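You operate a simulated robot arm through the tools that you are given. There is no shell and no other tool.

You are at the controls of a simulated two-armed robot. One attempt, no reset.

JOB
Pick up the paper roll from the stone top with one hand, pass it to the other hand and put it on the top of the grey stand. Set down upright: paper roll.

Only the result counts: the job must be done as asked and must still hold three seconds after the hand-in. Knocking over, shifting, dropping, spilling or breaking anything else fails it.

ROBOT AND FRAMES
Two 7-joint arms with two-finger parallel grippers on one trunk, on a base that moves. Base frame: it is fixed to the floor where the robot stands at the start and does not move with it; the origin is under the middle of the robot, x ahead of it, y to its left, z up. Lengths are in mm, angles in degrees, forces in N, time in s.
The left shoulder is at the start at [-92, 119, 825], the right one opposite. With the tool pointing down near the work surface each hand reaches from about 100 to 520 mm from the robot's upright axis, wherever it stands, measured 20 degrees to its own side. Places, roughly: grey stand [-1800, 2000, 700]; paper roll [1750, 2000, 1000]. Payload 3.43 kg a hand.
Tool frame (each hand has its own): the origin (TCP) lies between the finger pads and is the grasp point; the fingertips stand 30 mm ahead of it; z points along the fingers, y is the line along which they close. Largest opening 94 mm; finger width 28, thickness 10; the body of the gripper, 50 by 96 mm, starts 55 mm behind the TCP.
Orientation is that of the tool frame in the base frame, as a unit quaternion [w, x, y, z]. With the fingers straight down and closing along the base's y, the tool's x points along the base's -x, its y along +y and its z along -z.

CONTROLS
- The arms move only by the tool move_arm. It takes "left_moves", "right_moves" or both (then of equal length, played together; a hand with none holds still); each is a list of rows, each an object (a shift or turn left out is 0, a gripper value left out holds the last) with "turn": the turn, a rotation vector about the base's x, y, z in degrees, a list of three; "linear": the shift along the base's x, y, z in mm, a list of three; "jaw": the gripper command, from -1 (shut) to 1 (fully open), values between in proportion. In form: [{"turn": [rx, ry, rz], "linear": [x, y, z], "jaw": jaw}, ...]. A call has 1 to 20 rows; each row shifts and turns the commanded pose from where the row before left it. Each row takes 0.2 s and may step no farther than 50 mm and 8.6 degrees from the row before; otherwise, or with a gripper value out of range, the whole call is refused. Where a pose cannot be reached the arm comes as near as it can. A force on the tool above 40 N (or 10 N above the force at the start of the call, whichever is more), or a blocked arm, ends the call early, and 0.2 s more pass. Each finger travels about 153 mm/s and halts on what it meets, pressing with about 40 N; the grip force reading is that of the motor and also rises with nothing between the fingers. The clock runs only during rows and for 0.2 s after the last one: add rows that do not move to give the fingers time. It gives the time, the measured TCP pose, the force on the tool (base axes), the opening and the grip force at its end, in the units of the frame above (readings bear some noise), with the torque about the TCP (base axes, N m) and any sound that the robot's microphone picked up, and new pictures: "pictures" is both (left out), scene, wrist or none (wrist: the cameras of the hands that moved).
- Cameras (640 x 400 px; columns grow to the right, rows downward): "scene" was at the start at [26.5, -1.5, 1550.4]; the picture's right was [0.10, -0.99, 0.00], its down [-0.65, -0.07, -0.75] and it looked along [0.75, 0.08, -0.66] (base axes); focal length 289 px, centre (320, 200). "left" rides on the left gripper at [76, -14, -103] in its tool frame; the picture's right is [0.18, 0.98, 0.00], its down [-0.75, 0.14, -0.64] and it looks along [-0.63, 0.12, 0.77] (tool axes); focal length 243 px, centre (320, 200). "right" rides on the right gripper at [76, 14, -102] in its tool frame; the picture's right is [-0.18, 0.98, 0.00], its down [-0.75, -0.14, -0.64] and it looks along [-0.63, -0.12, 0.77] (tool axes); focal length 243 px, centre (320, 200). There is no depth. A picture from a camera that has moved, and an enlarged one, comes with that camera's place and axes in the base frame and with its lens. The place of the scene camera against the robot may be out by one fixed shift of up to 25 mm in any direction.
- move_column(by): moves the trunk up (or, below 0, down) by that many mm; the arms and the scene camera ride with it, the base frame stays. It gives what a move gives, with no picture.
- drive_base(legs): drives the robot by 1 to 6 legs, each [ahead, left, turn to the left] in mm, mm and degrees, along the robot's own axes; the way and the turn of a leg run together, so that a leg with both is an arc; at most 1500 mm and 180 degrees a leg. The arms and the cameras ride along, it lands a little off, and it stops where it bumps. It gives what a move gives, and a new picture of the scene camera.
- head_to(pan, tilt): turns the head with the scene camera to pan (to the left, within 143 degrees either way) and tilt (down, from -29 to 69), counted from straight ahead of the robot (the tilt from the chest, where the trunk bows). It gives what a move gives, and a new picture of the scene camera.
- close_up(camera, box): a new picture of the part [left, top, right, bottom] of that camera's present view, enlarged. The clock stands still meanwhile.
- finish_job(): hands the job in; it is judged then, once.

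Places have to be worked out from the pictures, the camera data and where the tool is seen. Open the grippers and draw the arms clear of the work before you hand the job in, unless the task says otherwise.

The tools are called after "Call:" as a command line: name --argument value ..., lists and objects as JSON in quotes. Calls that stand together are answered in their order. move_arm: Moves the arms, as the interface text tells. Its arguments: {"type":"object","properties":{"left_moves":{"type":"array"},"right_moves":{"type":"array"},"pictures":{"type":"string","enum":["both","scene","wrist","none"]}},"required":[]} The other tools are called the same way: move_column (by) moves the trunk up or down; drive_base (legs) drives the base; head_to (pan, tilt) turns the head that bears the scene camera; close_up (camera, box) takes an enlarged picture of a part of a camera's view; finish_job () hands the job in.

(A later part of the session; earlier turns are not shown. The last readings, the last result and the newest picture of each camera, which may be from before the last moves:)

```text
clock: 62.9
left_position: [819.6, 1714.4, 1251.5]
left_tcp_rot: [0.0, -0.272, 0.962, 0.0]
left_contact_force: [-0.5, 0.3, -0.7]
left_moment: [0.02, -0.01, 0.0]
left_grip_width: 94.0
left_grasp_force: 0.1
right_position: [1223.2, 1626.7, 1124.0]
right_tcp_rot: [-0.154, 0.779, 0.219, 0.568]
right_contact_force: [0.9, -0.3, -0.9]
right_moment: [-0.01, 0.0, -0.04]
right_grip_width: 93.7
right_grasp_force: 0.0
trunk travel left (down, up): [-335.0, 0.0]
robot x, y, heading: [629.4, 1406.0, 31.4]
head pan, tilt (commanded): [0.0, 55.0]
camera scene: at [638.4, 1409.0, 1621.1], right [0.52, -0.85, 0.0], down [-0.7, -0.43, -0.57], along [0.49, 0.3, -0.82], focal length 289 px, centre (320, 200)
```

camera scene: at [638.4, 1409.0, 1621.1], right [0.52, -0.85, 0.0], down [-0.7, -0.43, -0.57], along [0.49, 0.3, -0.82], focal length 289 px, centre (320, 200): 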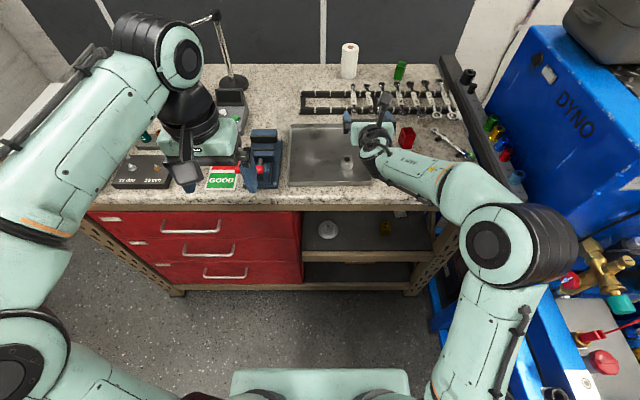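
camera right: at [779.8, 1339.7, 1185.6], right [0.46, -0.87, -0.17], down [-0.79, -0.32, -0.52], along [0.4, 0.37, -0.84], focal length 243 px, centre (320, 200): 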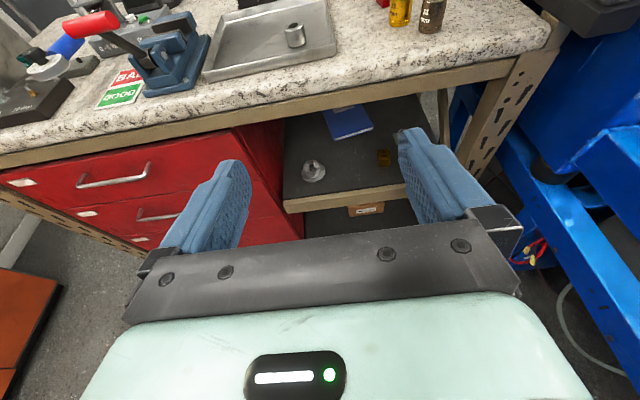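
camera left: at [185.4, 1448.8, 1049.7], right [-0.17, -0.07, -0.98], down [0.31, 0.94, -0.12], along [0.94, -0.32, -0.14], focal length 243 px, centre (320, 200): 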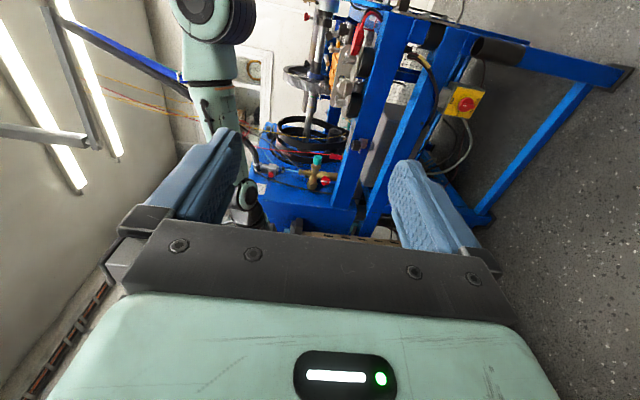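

I'm about 460 mm from the bench now. I zoom on the roll and on the bench's front edge from this nearer spot.

Call:
close_up --camera "scene" --box '[310, 30, 470, 130]'

Call:
close_up --camera "scene" --box '[260, 150, 420, 250]'

Call:
close_up --camera "right" --box '[0, 0, 640, 400]'

```text
4.00 times, centred on (390, 80) of scene
camera zoom: at [638.4, 1409.0, 1621.1], right [0.52, -0.85, 0.0], down [-0.7, -0.43, -0.57], along [0.49, 0.3, -0.82], focal length 1154 px, centre (40, 680)
```

zoom: 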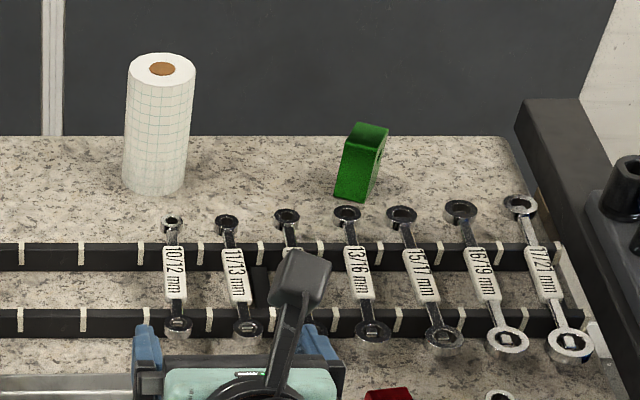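

```text
4.00 times, centred on (340, 200) of scene
camera zoom: at [638.4, 1409.0, 1621.1], right [0.52, -0.85, 0.0], down [-0.7, -0.43, -0.57], along [0.49, 0.3, -0.82], focal length 1154 px, centre (240, 200)
```

zoom: 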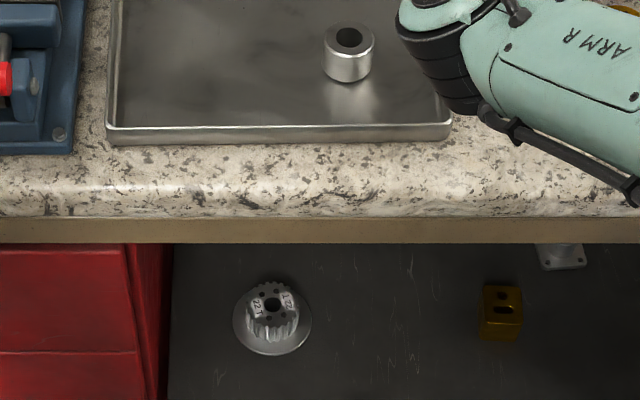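

```text
1.00 times, centred on (320, 200) of right (not enlarged: the box is as wide or as high as the picture)
camera zoom: at [1166.7, 1577.0, 1229.6], right [0.46, -0.87, -0.17], down [-0.79, -0.32, -0.52], along [0.4, 0.37, -0.84], focal length 243 px, centre (320, 200)
```

zoom: 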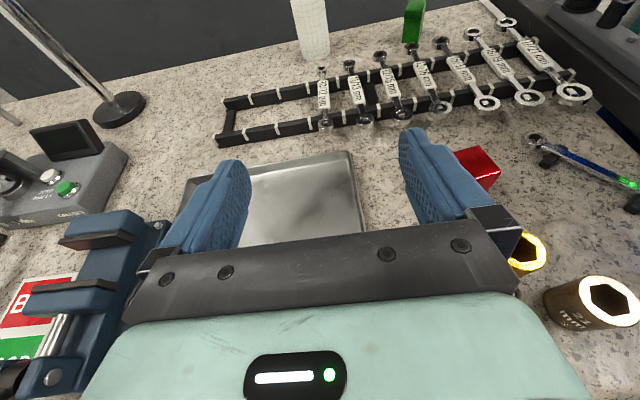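

Combined views put the roll at about (1590, 1862), ~61 mm across, z≈977–1083, i.e. f≈1058, right≈111; the slab edge is at f≈468. I drive 265 mm further, leaving the edge at about 200 mm.

Call:
drive_base --legs '[[265, 0, 0]]'

Call:
close_up --camera "right" --box '[0, 0, 640, 400]'

```text
clock: 64.8
left_position: [1041.7, 1851.1, 1251.2]
left_tcp_rot: [-0.001, -0.27, 0.963, 0.001]
left_contact_force: [0.3, -0.1, 0.0]
left_moment: [-0.01, 0.02, 0.03]
left_grip_width: 94.0
left_grasp_force: 0.0
right_position: [1444.9, 1761.2, 1125.6]
right_tcp_rot: [-0.155, 0.778, 0.219, 0.568]
right_contact_force: [0.7, -0.2, 0.9]
right_moment: [-0.03, -0.01, -0.02]
right_grip_width: 94.2
right_grasp_force: 0.0
trunk travel left (down, up): [-335.0, 0.0]
robot x, y, heading: [853.6, 1540.4, 31.4]
head pan, tilt (commanded): [0.0, 55.0]
camera scene: at [860.2, 1544.5, 1621.0], right [0.52, -0.85, 0.0], down [-0.7, -0.43, -0.57], along [0.49, 0.3, -0.82], focal length 289 px, centre (320, 200)
```

scene: 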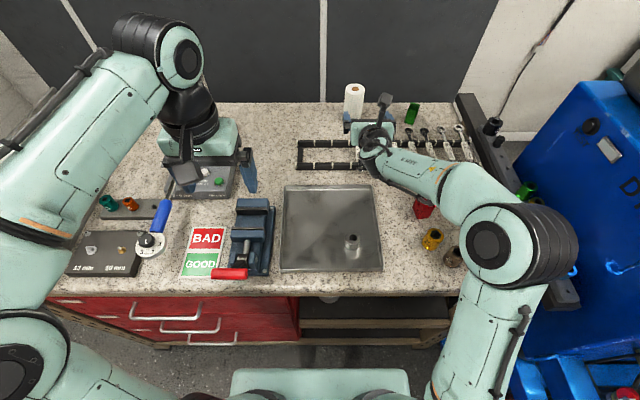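

```text
1.00 times, centred on (320, 200) of right (not enlarged: the box is as wide or as high as the picture)
camera zoom: at [1388.5, 1712.0, 1229.5], right [0.46, -0.87, -0.17], down [-0.79, -0.32, -0.52], along [0.4, 0.37, -0.84], focal length 243 px, centre (320, 200)
```

zoom: 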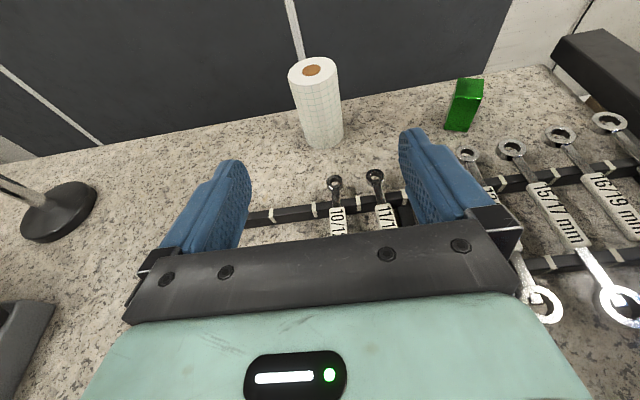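

No bump, and the wrist camera sees the roll directly ahead of the open fingers. I zoom in on it with both cameras to measure.

Call:
close_up --camera "right" --box '[240, 40, 400, 140]'

Call:
close_up --camera "right" --box '[240, 80, 400, 180]'

Call:
close_up --camera "scene" --box '[320, 70, 440, 145]'

```text
4.00 times, centred on (320, 90) of right
camera zoom: at [1388.5, 1712.0, 1229.5], right [0.46, -0.87, -0.17], down [-0.79, -0.32, -0.52], along [0.4, 0.37, -0.84], focal length 970 px, centre (320, 640)
```

zoom: 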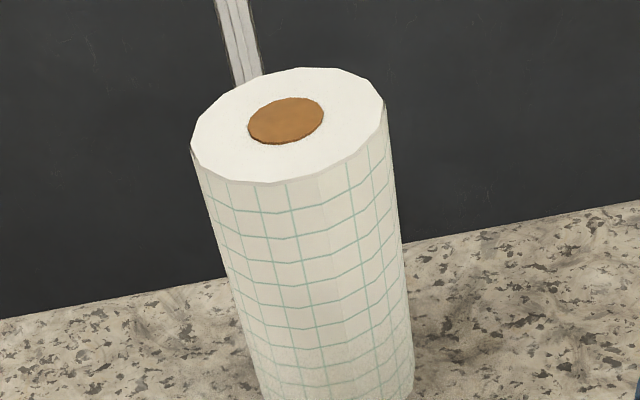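

```text
4.00 times, centred on (320, 130) of right
camera zoom: at [1388.5, 1712.0, 1229.5], right [0.46, -0.87, -0.17], down [-0.79, -0.32, -0.52], along [0.4, 0.37, -0.84], focal length 970 px, centre (320, 480)
```

zoom: 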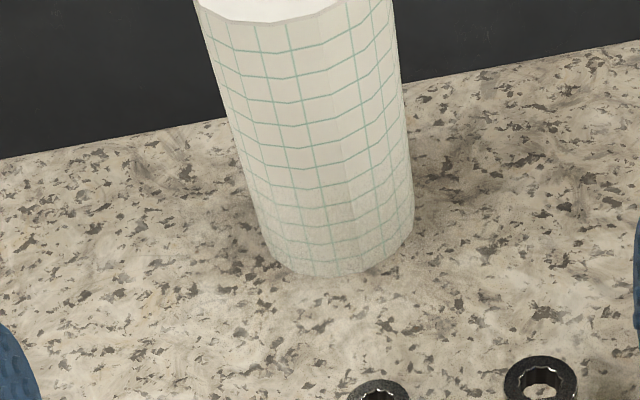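

```text
5.33 times, centred on (380, 108) of scene
camera zoom: at [860.2, 1544.5, 1621.0], right [0.52, -0.85, 0.0], down [-0.7, -0.43, -0.57], along [0.49, 0.3, -0.82], focal length 1539 px, centre (0, 693)
```

zoom: 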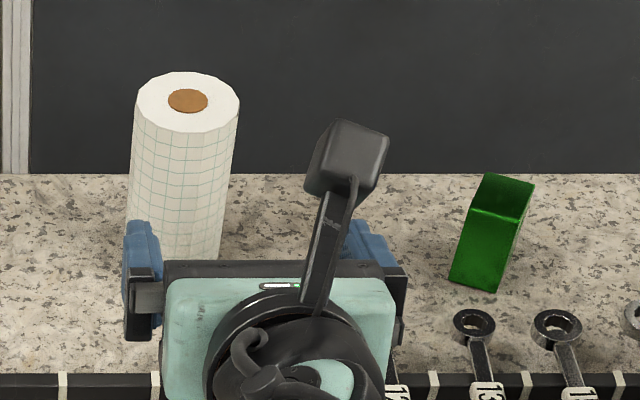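

From wrist-only triangulation the roll sits near (1615, 1873), z≈964–1073. I extend the right hand 110 mm forward and slightly down and re-measure before the final approach.

Call:
move_arm --right_moves '[{"linear": [17.5, 12.8, -8]}, {"linear": [17.5, 12.8, -8]}, {"linear": [17.5, 12.8, -8]}, {"linear": [17.5, 12.8, -8]}, {"linear": [17.5, 12.8, 0]}]' --pictures "both"

Call:
close_up --camera "right" --box '[160, 20, 480, 220]'

```text
clock: 66.0
left_position: [1042.0, 1850.1, 1252.1]
left_tcp_rot: [0.001, -0.272, 0.962, 0.0]
left_contact_force: [0.1, 0.3, -0.4]
left_moment: [0.02, -0.03, 0.01]
left_grip_width: 94.0
left_grasp_force: 0.0
right_position: [1534.5, 1828.0, 1091.8]
right_tcp_rot: [-0.154, 0.778, 0.219, 0.568]
right_contact_force: [0.3, 0.0, 0.7]
right_moment: [-0.03, 0.0, -0.01]
right_grip_width: 93.6
right_grasp_force: 0.1
trunk travel left (down, up): [-335.0, 0.0]
robot x, y, heading: [849.0, 1542.5, 31.2]
head pan, tilt (commanded): [0.0, 55.0]
camera scene: at [860.9, 1545.6, 1621.2], right [0.52, -0.85, 0.0], down [-0.7, -0.43, -0.57], along [0.49, 0.3, -0.82], focal length 289 px, centre (320, 200)
camera right: at [1477.4, 1777.7, 1196.0], right [0.46, -0.87, -0.17], down [-0.79, -0.32, -0.52], along [0.4, 0.37, -0.84], focal length 243 px, centre (320, 200)
```

scene: 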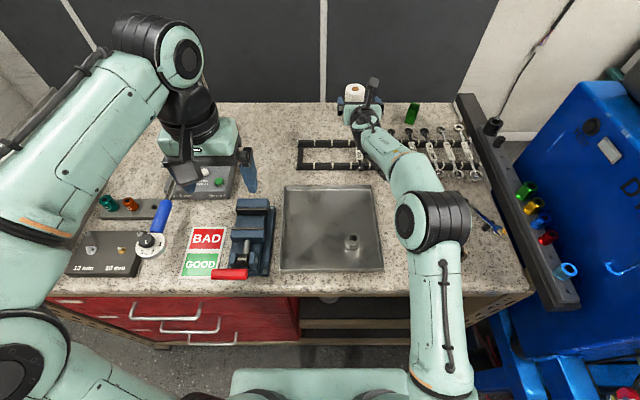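
right: 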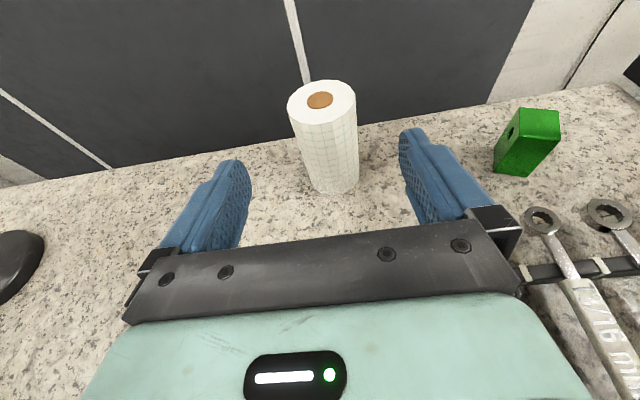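

```text
2.00 times, centred on (320, 120) of right
camera zoom: at [1477.4, 1777.7, 1196.0], right [0.46, -0.87, -0.17], down [-0.79, -0.32, -0.52], along [0.4, 0.37, -0.84], focal length 485 px, centre (320, 360)
```

zoom: 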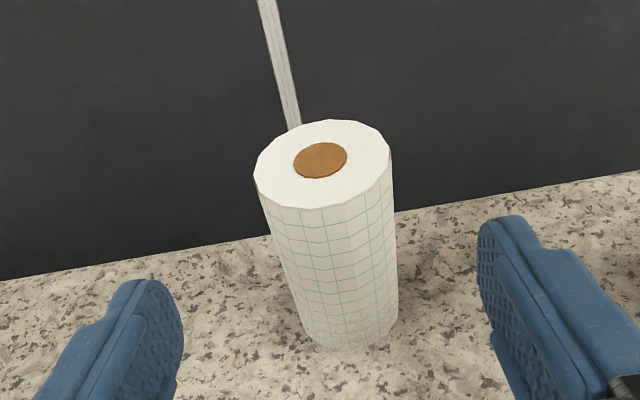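

Closer measurement: roll axis about (1628, 1881), z≈945–1065, ~107 mm ahead of the TCP and centred between the fingers, but that is past my reach from here. The base front can be at most ~138 mm ahead of centre while the edge is at ~203, so I pull the hand back a bit and drive 40 mm more.

Call:
move_arm --right_moves '[{"linear": [-17, -10.4, 5]}, {"linear": [-17, -10.4, 5]}]' --pictures "none"

Call:
drive_base --legs '[[40, 0, 0]]'

Call:
close_up --camera "right" --box '[160, 20, 480, 220]'

```text
clock: 66.6
left_position: [1041.2, 1850.7, 1251.1]
left_tcp_rot: [-0.001, -0.27, 0.963, 0.0]
left_contact_force: [-0.4, -0.3, 0.7]
left_moment: [0.01, 0.0, 0.01]
left_grip_width: 93.9
left_grasp_force: 0.0
right_position: [1499.6, 1806.5, 1103.7]
right_tcp_rot: [-0.154, 0.779, 0.218, 0.567]
right_contact_force: [-0.6, -0.3, 0.9]
right_moment: [0.0, 0.0, -0.01]
right_grip_width: 94.2
right_grasp_force: 0.1
trunk travel left (down, up): [-335.0, 0.0]
robot x, y, heading: [850.6, 1540.5, 31.3]
head pan, tilt (commanded): [0.0, 55.0]
```

```text
clock: 67.5
left_position: [1072.2, 1869.7, 1250.6]
left_tcp_rot: [0.0, -0.271, 0.962, 0.0]
left_contact_force: [0.4, 0.2, 0.4]
left_moment: [0.0, 0.0, 0.03]
left_grip_width: 93.9
left_grasp_force: 0.1
right_position: [1531.9, 1826.8, 1102.9]
right_tcp_rot: [-0.155, 0.778, 0.219, 0.568]
right_contact_force: [-0.8, -0.5, -1.1]
right_moment: [0.02, 0.01, -0.03]
right_grip_width: 93.8
right_grasp_force: 0.0
trunk travel left (down, up): [-335.0, 0.0]
robot x, y, heading: [883.3, 1562.0, 31.4]
head pan, tilt (commanded): [0.0, 55.0]
camera scene: at [892.1, 1564.1, 1620.7], right [0.52, -0.85, 0.0], down [-0.7, -0.43, -0.58], along [0.49, 0.3, -0.82], focal length 289 px, centre (320, 200)
```

scene: 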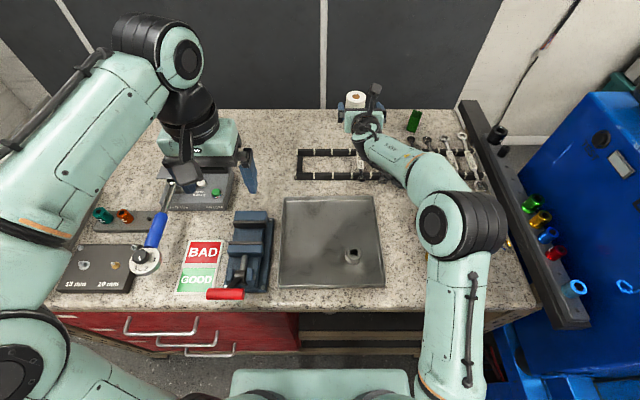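

```text
2.00 times, centred on (320, 120) of right
camera zoom: at [1474.5, 1776.5, 1207.2], right [0.46, -0.87, -0.17], down [-0.79, -0.32, -0.52], along [0.4, 0.37, -0.84], focal length 485 px, centre (320, 360)
```

zoom: 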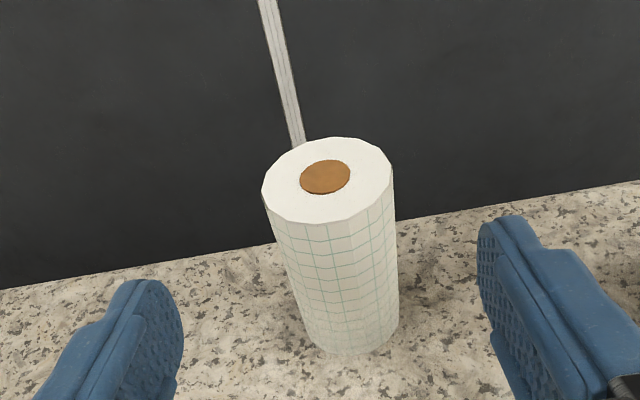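

Solid now: roll axis ≈(1633, 1885), z 940–1061, 61 mm across. I check the gap between torso and slab edge with the head tilted down before creeping closer.

Call:
head_to --pan 0 --tilt 69

Call:
close_up --camera "scene" --box '[220, 180, 480, 342]'

```text
clock: 68.2
left_position: [1076.0, 1871.0, 1251.3]
left_tcp_rot: [0.0, -0.27, 0.963, 0.0]
left_contact_force: [0.8, 0.7, 0.7]
left_moment: [-0.01, 0.04, -0.02]
left_grip_width: 94.0
left_grasp_force: 0.1
right_position: [1534.0, 1827.6, 1102.7]
right_tcp_rot: [-0.156, 0.778, 0.22, 0.568]
right_contact_force: [-1.1, -0.3, -0.1]
right_moment: [0.03, 0.02, -0.03]
right_grip_width: 94.1
right_grasp_force: 0.0
trunk travel left (down, up): [-335.0, 0.0]
robot x, y, heading: [884.5, 1560.8, 31.4]
head pan, tilt (commanded): [0.0, 68.8]
camera scene: at [881.2, 1557.3, 1605.8], right [0.52, -0.85, 0.0], down [-0.8, -0.49, -0.36], along [0.31, 0.19, -0.93], focal length 289 px, centre (320, 200)
```

scene: 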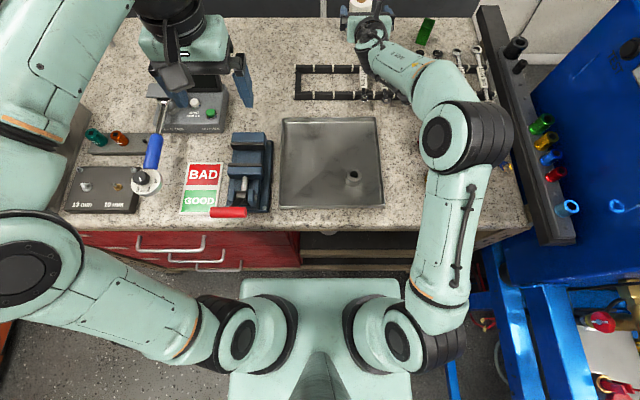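

```text
2.46 times, centred on (350, 261) of scene
camera zoom: at [881.2, 1557.3, 1605.8], right [0.52, -0.85, 0.0], down [-0.8, -0.49, -0.36], along [0.31, 0.19, -0.93], focal length 710 px, centre (246, 50)
```

zoom: 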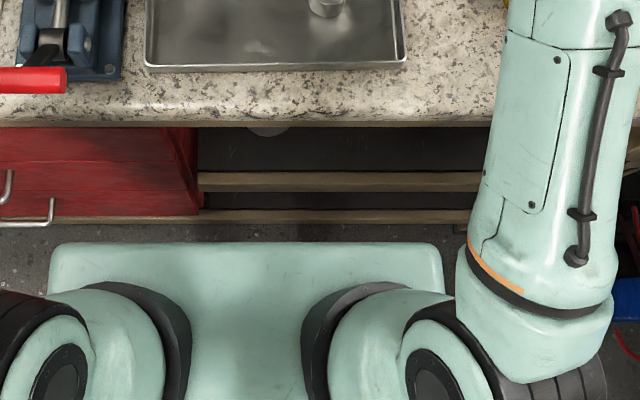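

The slab nose is about 189 mm ahead of centre and lower rails ~199 mm, so there is room; I creep another 25 mm forward.

Call:
drive_base --legs '[[25, 0, 0]]'

Call:
close_up --camera "right" --box '[160, 20, 480, 220]'

```text
clock: 69.1
left_position: [1093.8, 1882.7, 1252.1]
left_tcp_rot: [0.002, -0.271, 0.963, 0.0]
left_contact_force: [-0.7, 0.3, 0.1]
left_moment: [0.01, -0.04, 0.01]
left_grip_width: 94.0
left_grasp_force: 0.0
right_position: [1552.2, 1838.6, 1103.5]
right_tcp_rot: [-0.155, 0.778, 0.219, 0.568]
right_contact_force: [-0.4, 0.8, -0.6]
right_moment: [0.01, 0.03, -0.02]
right_grip_width: 94.1
right_grasp_force: 0.0
trunk travel left (down, up): [-335.0, 0.0]
robot x, y, heading: [908.3, 1573.9, 31.2]
head pan, tilt (commanded): [0.0, 68.8]
camera scene: at [899.3, 1568.4, 1605.3], right [0.52, -0.85, 0.0], down [-0.79, -0.49, -0.36], along [0.31, 0.19, -0.93], focal length 289 px, centre (320, 200)
```

scene: 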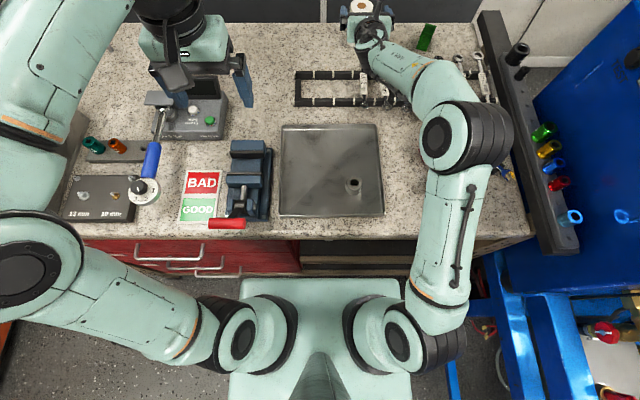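

```text
2.00 times, centred on (320, 120) of right
camera zoom: at [1495.5, 1789.3, 1207.7], right [0.46, -0.87, -0.17], down [-0.79, -0.32, -0.52], along [0.4, 0.37, -0.84], focal length 485 px, centre (320, 360)
```

zoom: 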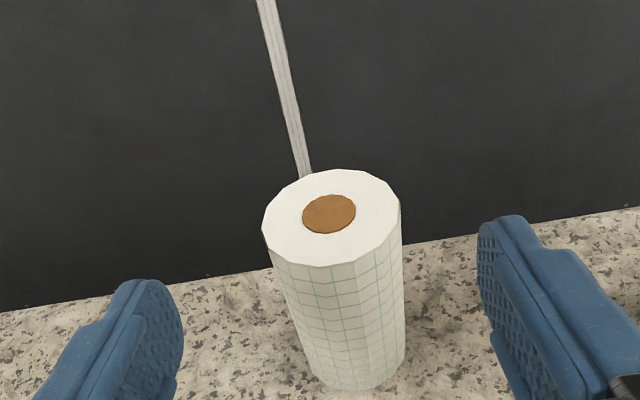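

The new view confirms roll axis (1633, 1885), top z≈1061, 94 mm ahead of the TCP and centred within 2 mm. I lower and advance with the fingers straddling it.

Call:
move_arm --right_moves '[{"linear": [12.75, 7.3, -21], "jaw": 1}, {"linear": [12.75, 7.3, -21]}, {"linear": [12.75, 7.3, -21]}, {"linear": [12.75, 7.3, -20]}]' --pictures "both"

Call:
close_up --camera "right" --box '[160, 100, 480, 300]'

```text
clock: 70.1
left_position: [1097.1, 1884.4, 1251.0]
left_tcp_rot: [0.001, -0.271, 0.963, 0.0]
left_contact_force: [0.1, 0.6, -0.1]
left_moment: [0.03, -0.02, -0.03]
left_grip_width: 94.1
left_grasp_force: 0.1
right_position: [1605.6, 1870.0, 1021.0]
right_tcp_rot: [-0.154, 0.778, 0.218, 0.568]
right_contact_force: [1.1, -0.1, 0.4]
right_moment: [-0.03, -0.02, 0.01]
right_grip_width: 94.1
right_grasp_force: 0.0
trunk travel left (down, up): [-335.0, 0.0]
robot x, y, heading: [906.4, 1576.4, 31.1]
head pan, tilt (commanded): [0.0, 68.8]
camera scene: at [902.2, 1570.3, 1605.7], right [0.52, -0.85, 0.0], down [-0.8, -0.49, -0.36], along [0.31, 0.19, -0.93], focal length 289 px, centre (320, 200)
camera right: at [1549.2, 1819.8, 1125.3], right [0.46, -0.87, -0.17], down [-0.79, -0.32, -0.52], along [0.4, 0.37, -0.84], focal length 243 px, centre (320, 200)
```

scene: 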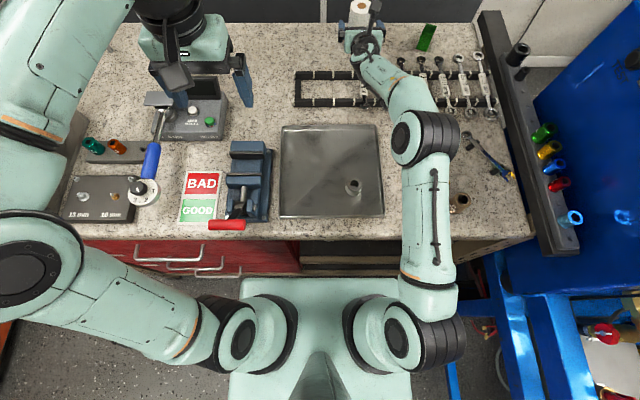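
right: 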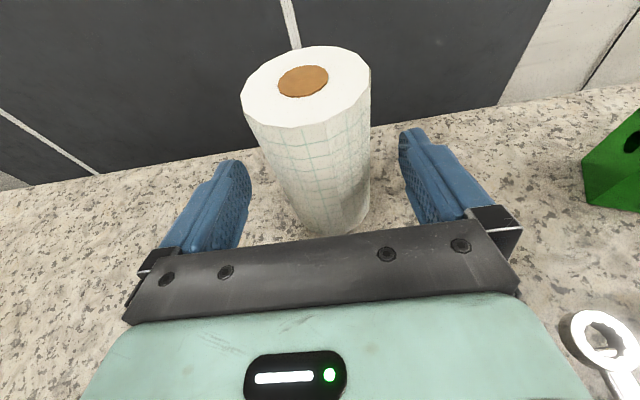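

```text
2.00 times, centred on (320, 200) of right
camera zoom: at [1549.2, 1819.8, 1125.3], right [0.46, -0.87, -0.17], down [-0.79, -0.32, -0.52], along [0.4, 0.37, -0.84], focal length 485 px, centre (320, 200)
```

zoom: 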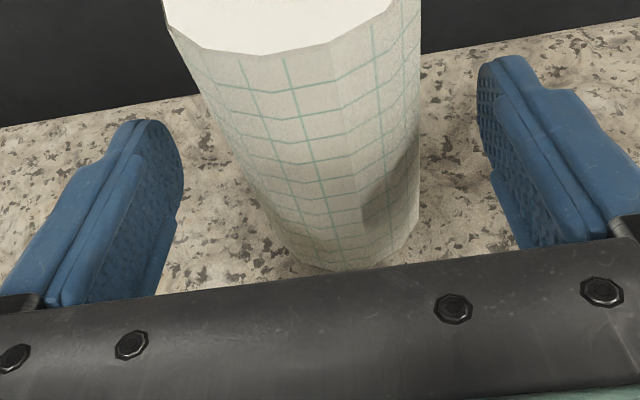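

Roll is 32 mm ahead of the TCP, centred. I advance the last 28 mm, then close.

Call:
move_arm --right_moves '[{"linear": [12.35, 6.6, 0]}, {"linear": [12.35, 6.6, 0]}, {"linear": [0, 0, 0]}]' --pictures "wrist"

```text
clock: 70.9
left_position: [1096.9, 1884.4, 1251.6]
left_tcp_rot: [0.001, -0.271, 0.963, 0.0]
left_contact_force: [-0.4, -0.4, -0.6]
left_moment: [-0.01, -0.03, 0.02]
left_grip_width: 94.0
left_grasp_force: 0.0
right_position: [1629.5, 1882.9, 1022.0]
right_tcp_rot: [-0.156, 0.777, 0.221, 0.568]
right_contact_force: [0.0, 0.4, 0.5]
right_moment: [0.0, 0.01, 0.03]
right_grip_width: 93.9
right_grasp_force: 0.0
trunk travel left (down, up): [-335.0, 0.0]
robot x, y, heading: [905.3, 1575.0, 31.4]
head pan, tilt (commanded): [0.0, 68.8]
camera right: at [1572.9, 1833.2, 1125.7], right [0.46, -0.87, -0.17], down [-0.79, -0.32, -0.52], along [0.4, 0.37, -0.84], focal length 243 px, centre (320, 200)
```

right: 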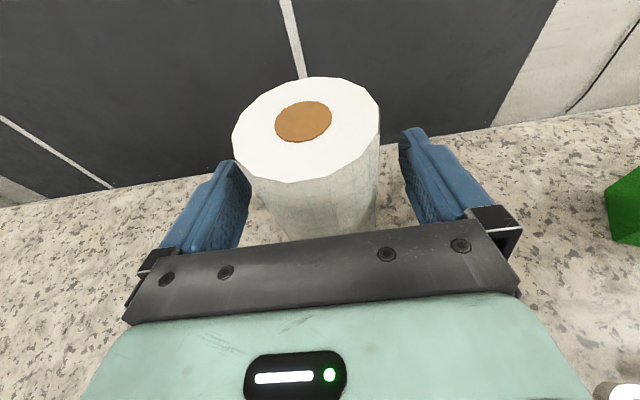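

Roll is now between the pads. I close the right gripper and wait.

Call:
move_arm --right_moves '[{"jaw": 0.2}, {"jaw": -1}, {"jaw": -1}, {"jaw": -1}, {"jaw": -1}]' --pictures "wrist"

```text
clock: 72.1
left_position: [1096.7, 1884.3, 1251.3]
left_tcp_rot: [0.001, -0.27, 0.963, 0.0]
left_contact_force: [0.0, 0.1, -0.4]
left_moment: [0.0, -0.03, 0.0]
left_grip_width: 94.2
left_grasp_force: 0.1
right_position: [1629.9, 1883.8, 1020.3]
right_tcp_rot: [-0.155, 0.778, 0.218, 0.568]
right_contact_force: [1.2, 0.9, 0.1]
right_moment: [0.03, -0.09, 0.05]
right_grip_width: 65.0
right_grasp_force: 40.0
trunk travel left (down, up): [-335.0, 0.0]
robot x, y, heading: [905.6, 1570.3, 31.4]
head pan, tilt (commanded): [0.0, 68.8]
camera right: at [1573.1, 1833.3, 1125.4], right [0.46, -0.87, -0.17], down [-0.79, -0.32, -0.52], along [0.4, 0.37, -0.84], focal length 243 px, centre (320, 200)
```

right: 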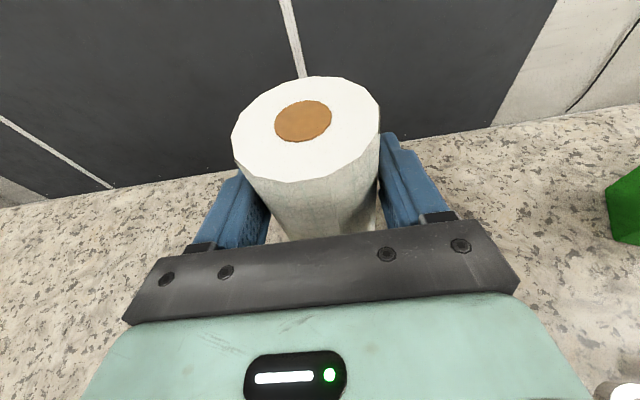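

Gripped at 65 mm width with 40 N. I lift slowly 50 mm and check.

Call:
move_arm --right_moves '[{"linear": [0, 0, 8]}, {"linear": [0, 0, 12]}, {"linear": [0, 0, 15]}, {"linear": [0, 0, 15]}, {"linear": [0, 0, 0]}]' --pictures "both"

```text
clock: 73.3
left_position: [1097.1, 1884.4, 1252.7]
left_tcp_rot: [0.0, -0.271, 0.963, 0.0]
left_contact_force: [0.5, 0.8, 0.5]
left_moment: [0.0, 0.0, 0.01]
left_grip_width: 94.0
left_grasp_force: 0.1
right_position: [1630.8, 1883.2, 1071.8]
right_tcp_rot: [-0.154, 0.779, 0.218, 0.568]
right_contact_force: [-0.7, -0.2, -2.4]
right_moment: [-0.03, 0.01, 0.0]
right_grip_width: 64.9
right_grasp_force: 40.5
trunk travel left (down, up): [-335.0, 0.0]
robot x, y, heading: [904.1, 1572.7, 31.2]
head pan, tilt (commanded): [0.0, 68.8]
camera scene: at [902.2, 1570.2, 1605.7], right [0.52, -0.85, 0.0], down [-0.8, -0.49, -0.36], along [0.31, 0.19, -0.93], focal length 289 px, centre (320, 200)
camera right: at [1575.0, 1832.5, 1175.3], right [0.46, -0.87, -0.17], down [-0.79, -0.32, -0.52], along [0.4, 0.37, -0.84], focal length 243 px, centre (320, 200)
```

scene: 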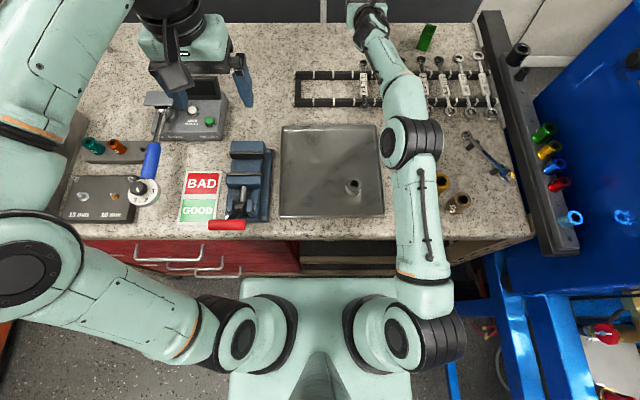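
right: 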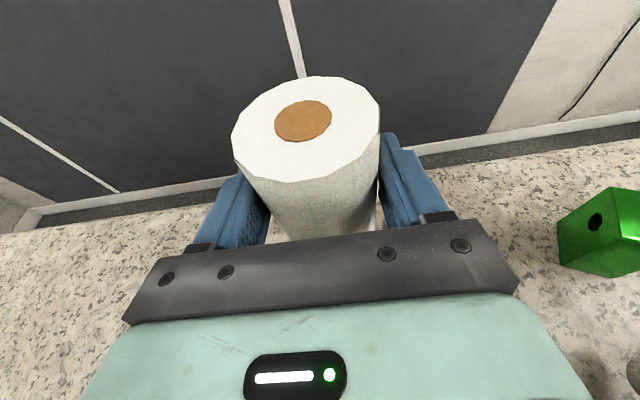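

The roll came up cleanly (about 2.4 N). I retract the arm while raising it, then back the base away from the bench.

Call:
move_arm --right_moves '[{"linear": [0, 0, 12]}, {"linear": [-8, -5, 12]}, {"linear": [-18, -11, 10]}, {"linear": [-25.6, -15.6, 10]}, {"linear": [-25.6, -15.6, 8]}, {"linear": [-25.6, -15.6, 8]}, {"linear": [-25.6, -15.6, 8]}, {"linear": [-18, -11, 0]}, {"linear": [-8, -5, 0]}]' --pictures "scene"

Call:
drive_base --legs '[[-700, 0, 0]]'

```text
clock: 75.3
left_position: [1096.8, 1885.4, 1252.9]
left_tcp_rot: [0.002, -0.271, 0.963, 0.0]
left_contact_force: [-0.7, -0.2, -0.2]
left_moment: [0.0, 0.02, -0.03]
left_grip_width: 94.0
left_grasp_force: 0.0
right_position: [1475.9, 1788.1, 1138.0]
right_tcp_rot: [-0.155, 0.778, 0.219, 0.568]
right_contact_force: [-1.3, -0.1, -1.8]
right_moment: [0.0, 0.0, 0.01]
right_grip_width: 64.8
right_grasp_force: 39.6
trunk travel left (down, up): [-335.0, 0.0]
robot x, y, heading: [908.4, 1574.1, 31.3]
head pan, tilt (commanded): [0.0, 68.8]
camera scene: at [902.0, 1570.1, 1605.7], right [0.52, -0.85, 0.0], down [-0.8, -0.49, -0.36], along [0.31, 0.19, -0.93], focal length 289 px, centre (320, 200)
```

scene: 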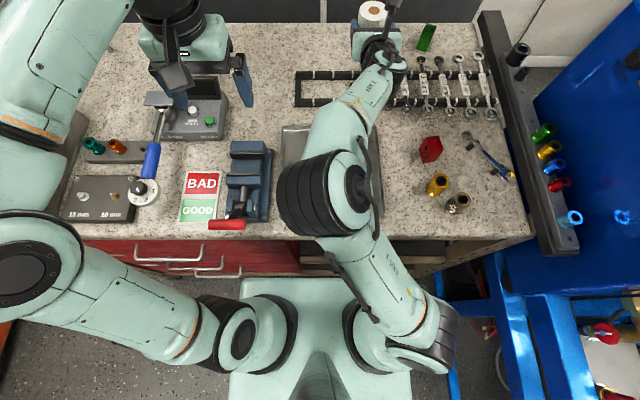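

```text
clock: 79.1
left_position: [505.0, 1522.3, 1251.9]
left_tcp_rot: [0.0, -0.27, 0.963, -0.001]
left_contact_force: [0.0, 0.1, -0.4]
left_moment: [-0.03, -0.02, 0.02]
left_grip_width: 94.1
left_grasp_force: 0.1
right_position: [885.0, 1425.8, 1137.9]
right_tcp_rot: [-0.154, 0.779, 0.218, 0.568]
right_contact_force: [0.2, 1.2, -2.3]
right_moment: [0.0, 0.0, 0.02]
right_grip_width: 64.9
right_grasp_force: 39.8
trunk travel left (down, up): [-335.0, 0.0]
robot x, y, heading: [311.3, 1214.4, 31.3]
head pan, tilt (commanded): [0.0, 68.8]
camera scene: at [310.4, 1208.8, 1605.9], right [0.52, -0.85, 0.0], down [-0.8, -0.49, -0.36], along [0.31, 0.19, -0.93], focal length 289 px, centre (320, 200)
```

scene: 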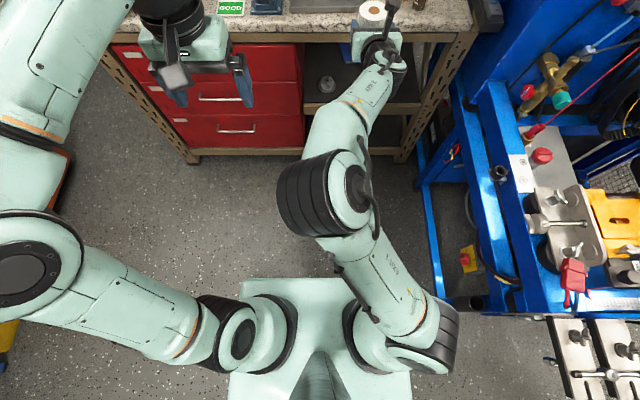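

The roll is held firmly and I'm clear of the bench. I back off a bit more and bring the right hand toward the middle and lower for the hand-over, watching how the elbow moves.

Call:
drive_base --legs '[[-250, 0, 0]]'

Call:
move_arm --right_moves '[{"linear": [-17.1, -10.4, -14]}, {"linear": [-17.1, -10.4, -14]}, {"linear": [-17.1, -10.4, -14]}, {"linear": [-17.1, -10.4, -14]}, {"linear": [-17.1, -10.4, -14]}, {"linear": [-17.1, -10.4, -14]}, {"linear": [-17.1, -10.4, -14]}]' --pictures "both"

```text
clock: 80.9
left_position: [289.8, 1392.4, 1251.8]
left_tcp_rot: [0.0, -0.272, 0.962, 0.0]
left_contact_force: [-0.5, 0.1, -0.3]
left_moment: [-0.01, 0.01, 0.01]
left_grip_width: 94.2
left_grasp_force: 0.1
right_position: [670.3, 1297.3, 1138.9]
right_tcp_rot: [-0.156, 0.778, 0.22, 0.567]
right_contact_force: [0.2, -1.1, -2.5]
right_moment: [0.01, 0.0, 0.01]
right_grip_width: 64.6
right_grasp_force: 40.5
trunk travel left (down, up): [-335.0, 0.0]
robot x, y, heading: [98.3, 1080.7, 31.8]
head pan, tilt (commanded): [0.0, 68.8]
camera scene: at [95.5, 1077.2, 1606.0], right [0.52, -0.85, 0.0], down [-0.79, -0.49, -0.36], along [0.31, 0.19, -0.93], focal length 289 px, centre (320, 200)
```

scene: 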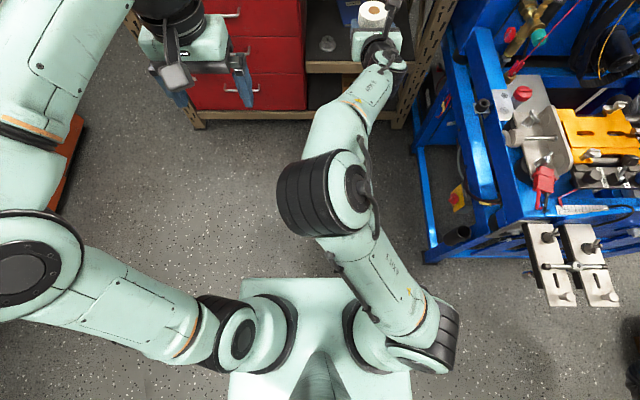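

```text
clock: 82.5
left_position: [288.3, 1392.1, 1252.0]
left_tcp_rot: [0.0, -0.273, 0.962, 0.0]
left_contact_force: [0.3, 0.8, -0.3]
left_moment: [-0.02, 0.02, -0.01]
left_grip_width: 93.9
left_grasp_force: 0.1
right_position: [546.9, 1224.3, 1039.7]
right_tcp_rot: [-0.156, 0.778, 0.22, 0.568]
right_contact_force: [-0.2, -0.2, -2.0]
right_moment: [0.02, 0.01, 0.02]
right_grip_width: 64.6
right_grasp_force: 39.9
trunk travel left (down, up): [-335.0, 0.0]
robot x, y, heading: [96.9, 1080.9, 31.7]
head pan, tilt (commanded): [0.0, 68.8]
camera scene: at [94.5, 1076.8, 1605.7], right [0.52, -0.85, 0.0], down [-0.79, -0.49, -0.36], along [0.31, 0.19, -0.93], focal length 289 px, centre (320, 200)
camera right: at [489.8, 1174.2, 1144.3], right [0.46, -0.87, -0.17], down [-0.79, -0.32, -0.52], along [0.4, 0.37, -0.84], focal length 243 px, centre (320, 200)
```

scene: 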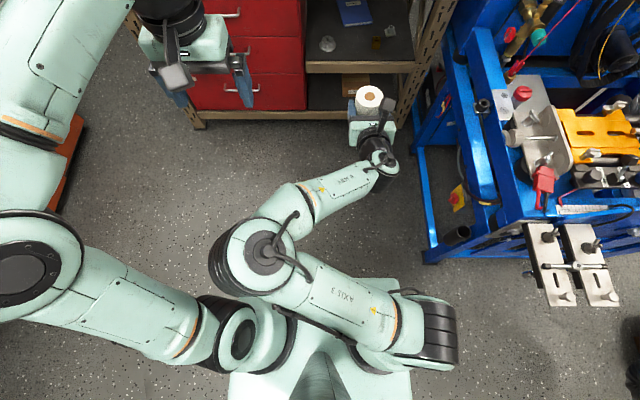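
right: 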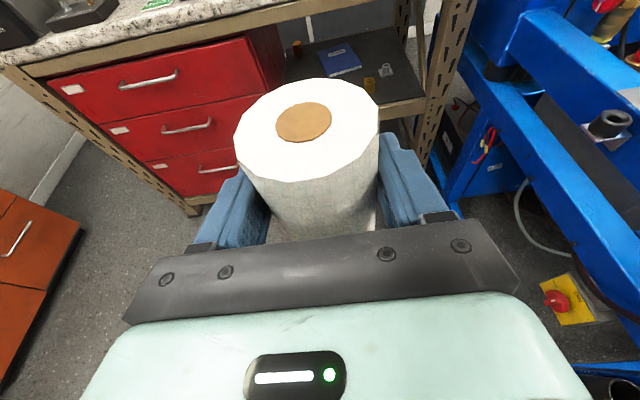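

The right elbow folded inward across the chest, which would block the left arm. I re-extend the right arm in free space and sweep it leftwards while stretched, so the elbow should fall to the outside.

Call:
move_arm --right_moves '[{"linear": [32, 19.6, 8]}, {"linear": [32, 19.6, 8]}, {"linear": [32, 19.6, 8]}, {"linear": [32, 19.6, 8]}, {"linear": [32, 19.6, 8]}, {"linear": [32, 19.6, 8]}, {"linear": [32, 19.6, 8]}, {"linear": [32, 19.6, 0]}]' --pictures "scene"

Call:
move_arm --right_moves '[{"linear": [-24.2, 29.8, 0]}, {"linear": [-24.2, 29.8, 0]}, {"linear": [-24.2, 29.8, 0]}, {"linear": [-24.2, 29.8, 0]}, {"linear": [-24.2, 29.8, 0]}, {"linear": [-24.2, 29.8, 0]}]' --pictures "scene"

```text
clock: 84.3
left_position: [290.4, 1391.0, 1251.2]
left_tcp_rot: [0.0, -0.272, 0.962, 0.0]
left_contact_force: [0.5, 0.6, 1.3]
left_moment: [0.01, -0.01, 0.01]
left_grip_width: 93.7
left_grasp_force: 0.1
right_position: [803.0, 1377.7, 1093.1]
right_tcp_rot: [-0.158, 0.776, 0.217, 0.57]
right_contact_force: [-0.2, -1.2, -3.1]
right_moment: [0.01, 0.03, 0.03]
right_grip_width: 64.7
right_grasp_force: 39.7
right hand out of reach, approached as far as the arm can: row 8
trunk travel left (down, up): [-335.0, 0.0]
robot x, y, heading: [99.7, 1078.5, 31.4]
head pan, tilt (commanded): [0.0, 68.8]
camera scene: at [96.7, 1076.4, 1605.8], right [0.52, -0.85, 0.0], down [-0.79, -0.49, -0.36], along [0.31, 0.19, -0.93], focal length 289 px, centre (320, 200)
```

scene: 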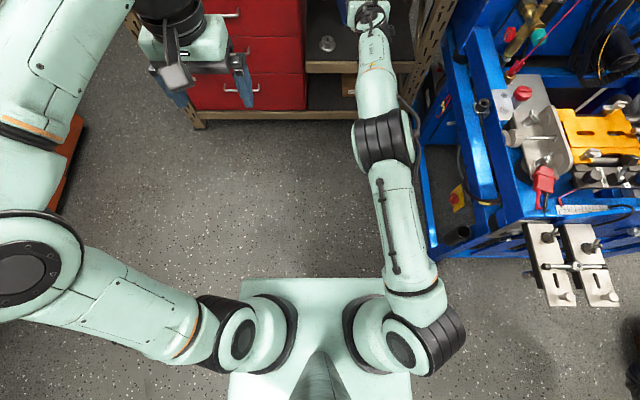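

```text
clock: 85.7
left_position: [288.1, 1392.7, 1251.0]
left_tcp_rot: [0.0, -0.272, 0.962, 0.0]
left_contact_force: [0.0, -0.9, 0.0]
left_moment: [-0.01, -0.03, 0.02]
left_grip_width: 94.1
left_grasp_force: 0.0
right_position: [666.4, 1546.7, 1085.8]
right_tcp_rot: [-0.154, 0.778, 0.22, 0.568]
right_contact_force: [0.5, -0.2, -3.0]
right_moment: [-0.01, 0.02, -0.02]
right_grip_width: 64.4
right_grasp_force: 39.7
right hand out of reach, approached as far as the arm can: row 6
trunk travel left (down, up): [-335.0, 0.0]
robot x, y, heading: [96.9, 1080.6, 31.8]
head pan, tilt (commanded): [0.0, 68.8]
camera scene: at [94.3, 1077.5, 1605.7], right [0.52, -0.85, 0.0], down [-0.79, -0.49, -0.36], along [0.31, 0.19, -0.93], focal length 289 px, centre (320, 200)
```

scene: 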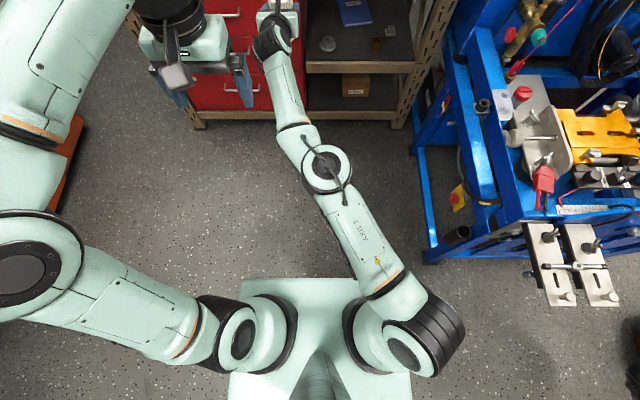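

That sweep put the elbow further inward, so the opposite direction should bring it out. I sweep the stretched arm to the right side, then retract.

Call:
move_arm --right_moves '[{"linear": [16.5, -34.5, 0]}, {"linear": [16.5, -34.5, 0]}, {"linear": [16.5, -34.5, 0]}, {"linear": [16.5, -34.5, 0]}, {"linear": [16.5, -34.5, 0]}, {"linear": [16.5, -34.5, 0]}, {"linear": [16.5, -34.5, 0]}, {"linear": [16.5, -34.5, 0]}, {"linear": [16.5, -34.5, 0]}, {"linear": [16.5, -34.5, 0]}, {"linear": [16.5, -34.5, 0]}, {"linear": [16.5, -34.5, 0]}]' --pictures "scene"

```text
clock: 88.3
left_position: [289.1, 1391.0, 1253.3]
left_tcp_rot: [0.0, -0.273, 0.962, 0.0]
left_contact_force: [0.0, 0.0, -0.1]
left_moment: [-0.01, 0.01, 0.0]
left_grip_width: 94.0
left_grasp_force: 0.0
right_position: [864.1, 1129.4, 1087.7]
right_tcp_rot: [-0.156, 0.778, 0.22, 0.567]
right_contact_force: [-0.5, 0.4, -2.5]
right_moment: [-0.04, -0.01, 0.0]
right_grip_width: 64.1
right_grasp_force: 40.0
trunk travel left (down, up): [-335.0, 0.0]
robot x, y, heading: [98.6, 1078.3, 31.8]
head pan, tilt (commanded): [0.0, 68.8]
camera scene: at [95.7, 1075.6, 1605.7], right [0.52, -0.85, 0.0], down [-0.79, -0.49, -0.36], along [0.31, 0.19, -0.93], focal length 289 px, centre (320, 200)
```

scene: 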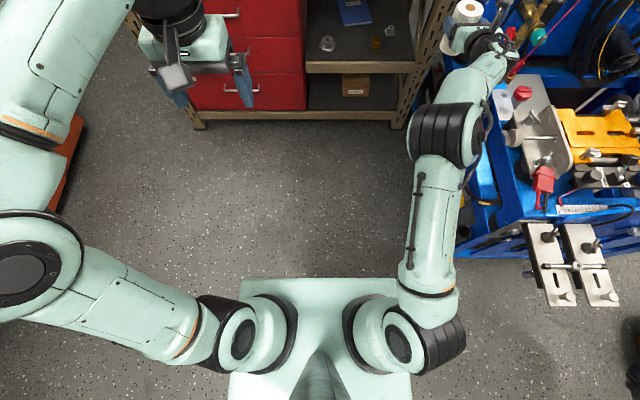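

The elbow rotates outward as the arm sweeps right, but the machine limits that here. I turn the robot about 122° left toward the grey stand, where the right side has open floor.

Call:
drive_base --legs '[[-100, 0, 0], [0, 0, 122]]'

Call:
head_to --pan 0 --tilt 30

```text
clock: 94.4
left_position: [-349.4, 1043.8, 1251.4]
left_tcp_rot: [0.0, 0.967, -0.253, 0.0]
left_contact_force: [0.2, 0.5, -0.8]
left_moment: [-0.06, -0.03, -0.03]
left_grip_width: 94.0
left_grasp_force: 0.0
right_position: [-400.6, 1675.4, 1087.8]
right_tcp_rot: [-0.568, 0.205, 0.783, 0.153]
right_contact_force: [-0.6, 0.5, -2.5]
right_moment: [0.01, -0.03, 0.0]
right_grip_width: 63.4
right_grasp_force: 40.0
trunk travel left (down, up): [-335.0, 0.0]
robot x, y, heading: [14.1, 1027.5, 150.5]
head pan, tilt (commanded): [0.0, 68.8]
camera scene: at [-8.9, 1024.7, 1605.7], right [0.49, 0.87, 0.0], down [0.81, -0.46, -0.36], along [-0.32, 0.18, -0.93], focal length 289 px, centre (320, 200)
```

scene: 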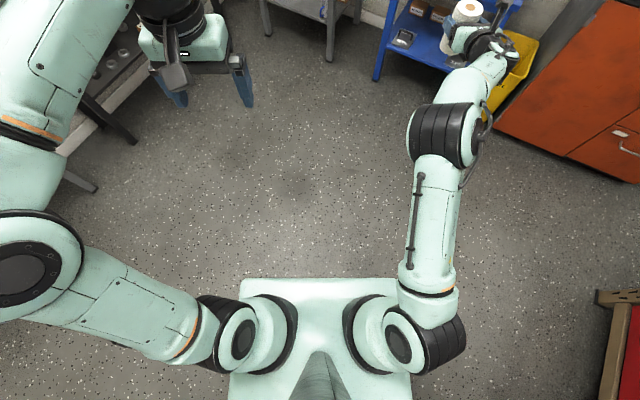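

```text
clock: 95.5
left_position: [-348.2, 1044.6, 1252.0]
left_tcp_rot: [0.0, 0.967, -0.253, 0.0]
left_contact_force: [0.2, 0.4, 0.4]
left_moment: [0.0, -0.02, -0.03]
left_grip_width: 93.9
left_grasp_force: 0.0
right_position: [-400.9, 1673.9, 1088.0]
right_tcp_rot: [-0.568, 0.204, 0.783, 0.152]
right_contact_force: [0.2, -1.0, -3.1]
right_moment: [-0.02, -0.03, -0.01]
right_grip_width: 63.5
right_grasp_force: 39.9
trunk travel left (down, up): [-335.0, 0.0]
robot x, y, heading: [14.9, 1033.7, 151.0]
head pan, tilt (commanded): [0.0, 30.0]
camera scene: at [-39.0, 1041.6, 1657.1], right [0.49, 0.87, 0.0], down [0.44, -0.24, -0.87], along [-0.76, 0.42, -0.5], focal length 289 px, centre (320, 200)
```

scene: 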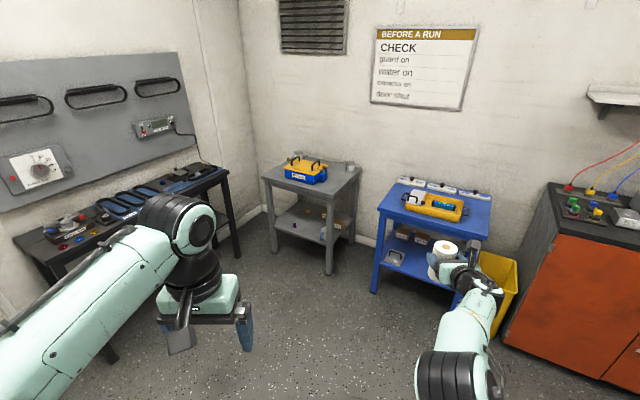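

The grey stand is ahead, open floor around. The grip width reading has drifted from 65 to 63.5, so I check the roll in the right hand's camera.

Call:
close_up --camera "right" --box '[160, 50, 480, 250]'

```text
2.00 times, centred on (320, 150) of right
camera zoom: at [-330.4, 1648.5, 1192.0], right [0.54, 0.83, -0.17], down [0.67, -0.54, -0.52], along [-0.52, 0.17, -0.84], focal length 485 px, centre (320, 300)
```

zoom: 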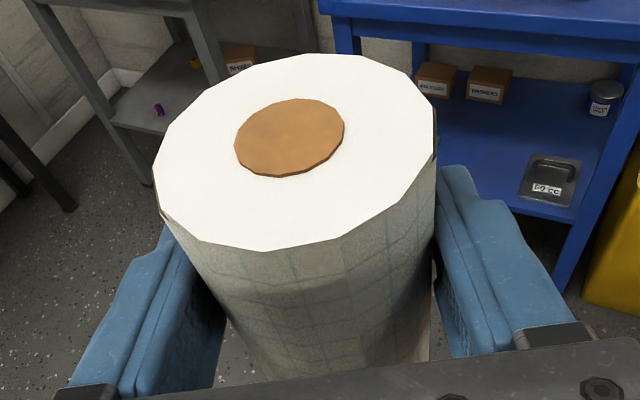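

The roll sits unchanged in the fingers. I sweep the right hand further out to the right to bring the elbow over to the outside.

Call:
move_arm --right_moves '[{"linear": [31.1, 22.8, 0]}, {"linear": [31.1, 22.8, 0]}, {"linear": [31.1, 22.8, 0]}, {"linear": [31.1, 22.8, 0]}, {"linear": [31.1, 22.8, 0]}, {"linear": [31.1, 22.8, 0]}, {"linear": [31.1, 22.8, 0]}]' --pictures "none"

Call:
head_to --pan -30 --tilt 60

```text
clock: 97.1
left_position: [-347.8, 1045.2, 1252.0]
left_tcp_rot: [0.0, 0.968, -0.252, 0.0]
left_contact_force: [0.2, -0.1, 0.2]
left_moment: [0.01, 0.0, 0.01]
left_grip_width: 94.1
left_grasp_force: 0.0
right_position: [-181.0, 1833.2, 1087.5]
right_tcp_rot: [-0.568, 0.205, 0.783, 0.153]
right_contact_force: [-1.0, -0.1, -2.4]
right_moment: [-0.02, -0.02, -0.03]
right_grip_width: 63.1
right_grasp_force: 40.1
trunk travel left (down, up): [-335.0, 0.0]
robot x, y, heading: [13.6, 1027.0, 150.4]
head pan, tilt (commanded): [0.0, 30.0]
```

```text
clock: 98.0
left_position: [-349.4, 1045.0, 1252.6]
left_tcp_rot: [-0.001, 0.968, -0.253, -0.001]
left_contact_force: [-0.9, 0.3, -0.1]
left_moment: [0.0, 0.02, -0.04]
left_grip_width: 93.9
left_grasp_force: 0.1
right_position: [-182.5, 1832.3, 1088.1]
right_tcp_rot: [-0.569, 0.204, 0.782, 0.153]
right_contact_force: [0.4, 0.7, -2.1]
right_moment: [-0.01, -0.04, -0.01]
right_grip_width: 63.5
right_grasp_force: 40.3
trunk travel left (down, up): [-335.0, 0.0]
robot x, y, heading: [14.7, 1027.9, 150.5]
head pan, tilt (commanded): [-30.0, 60.0]
camera scene: at [5.9, 1054.8, 1615.2], right [0.86, 0.51, 0.0], down [0.44, -0.74, -0.5], along [-0.26, 0.43, -0.87], focal length 289 px, centre (320, 200)
```

scene: 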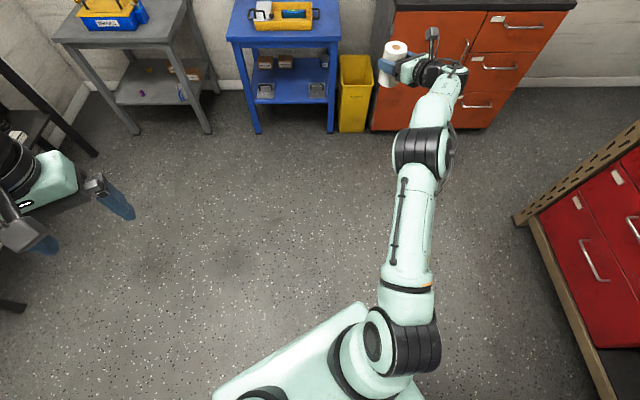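

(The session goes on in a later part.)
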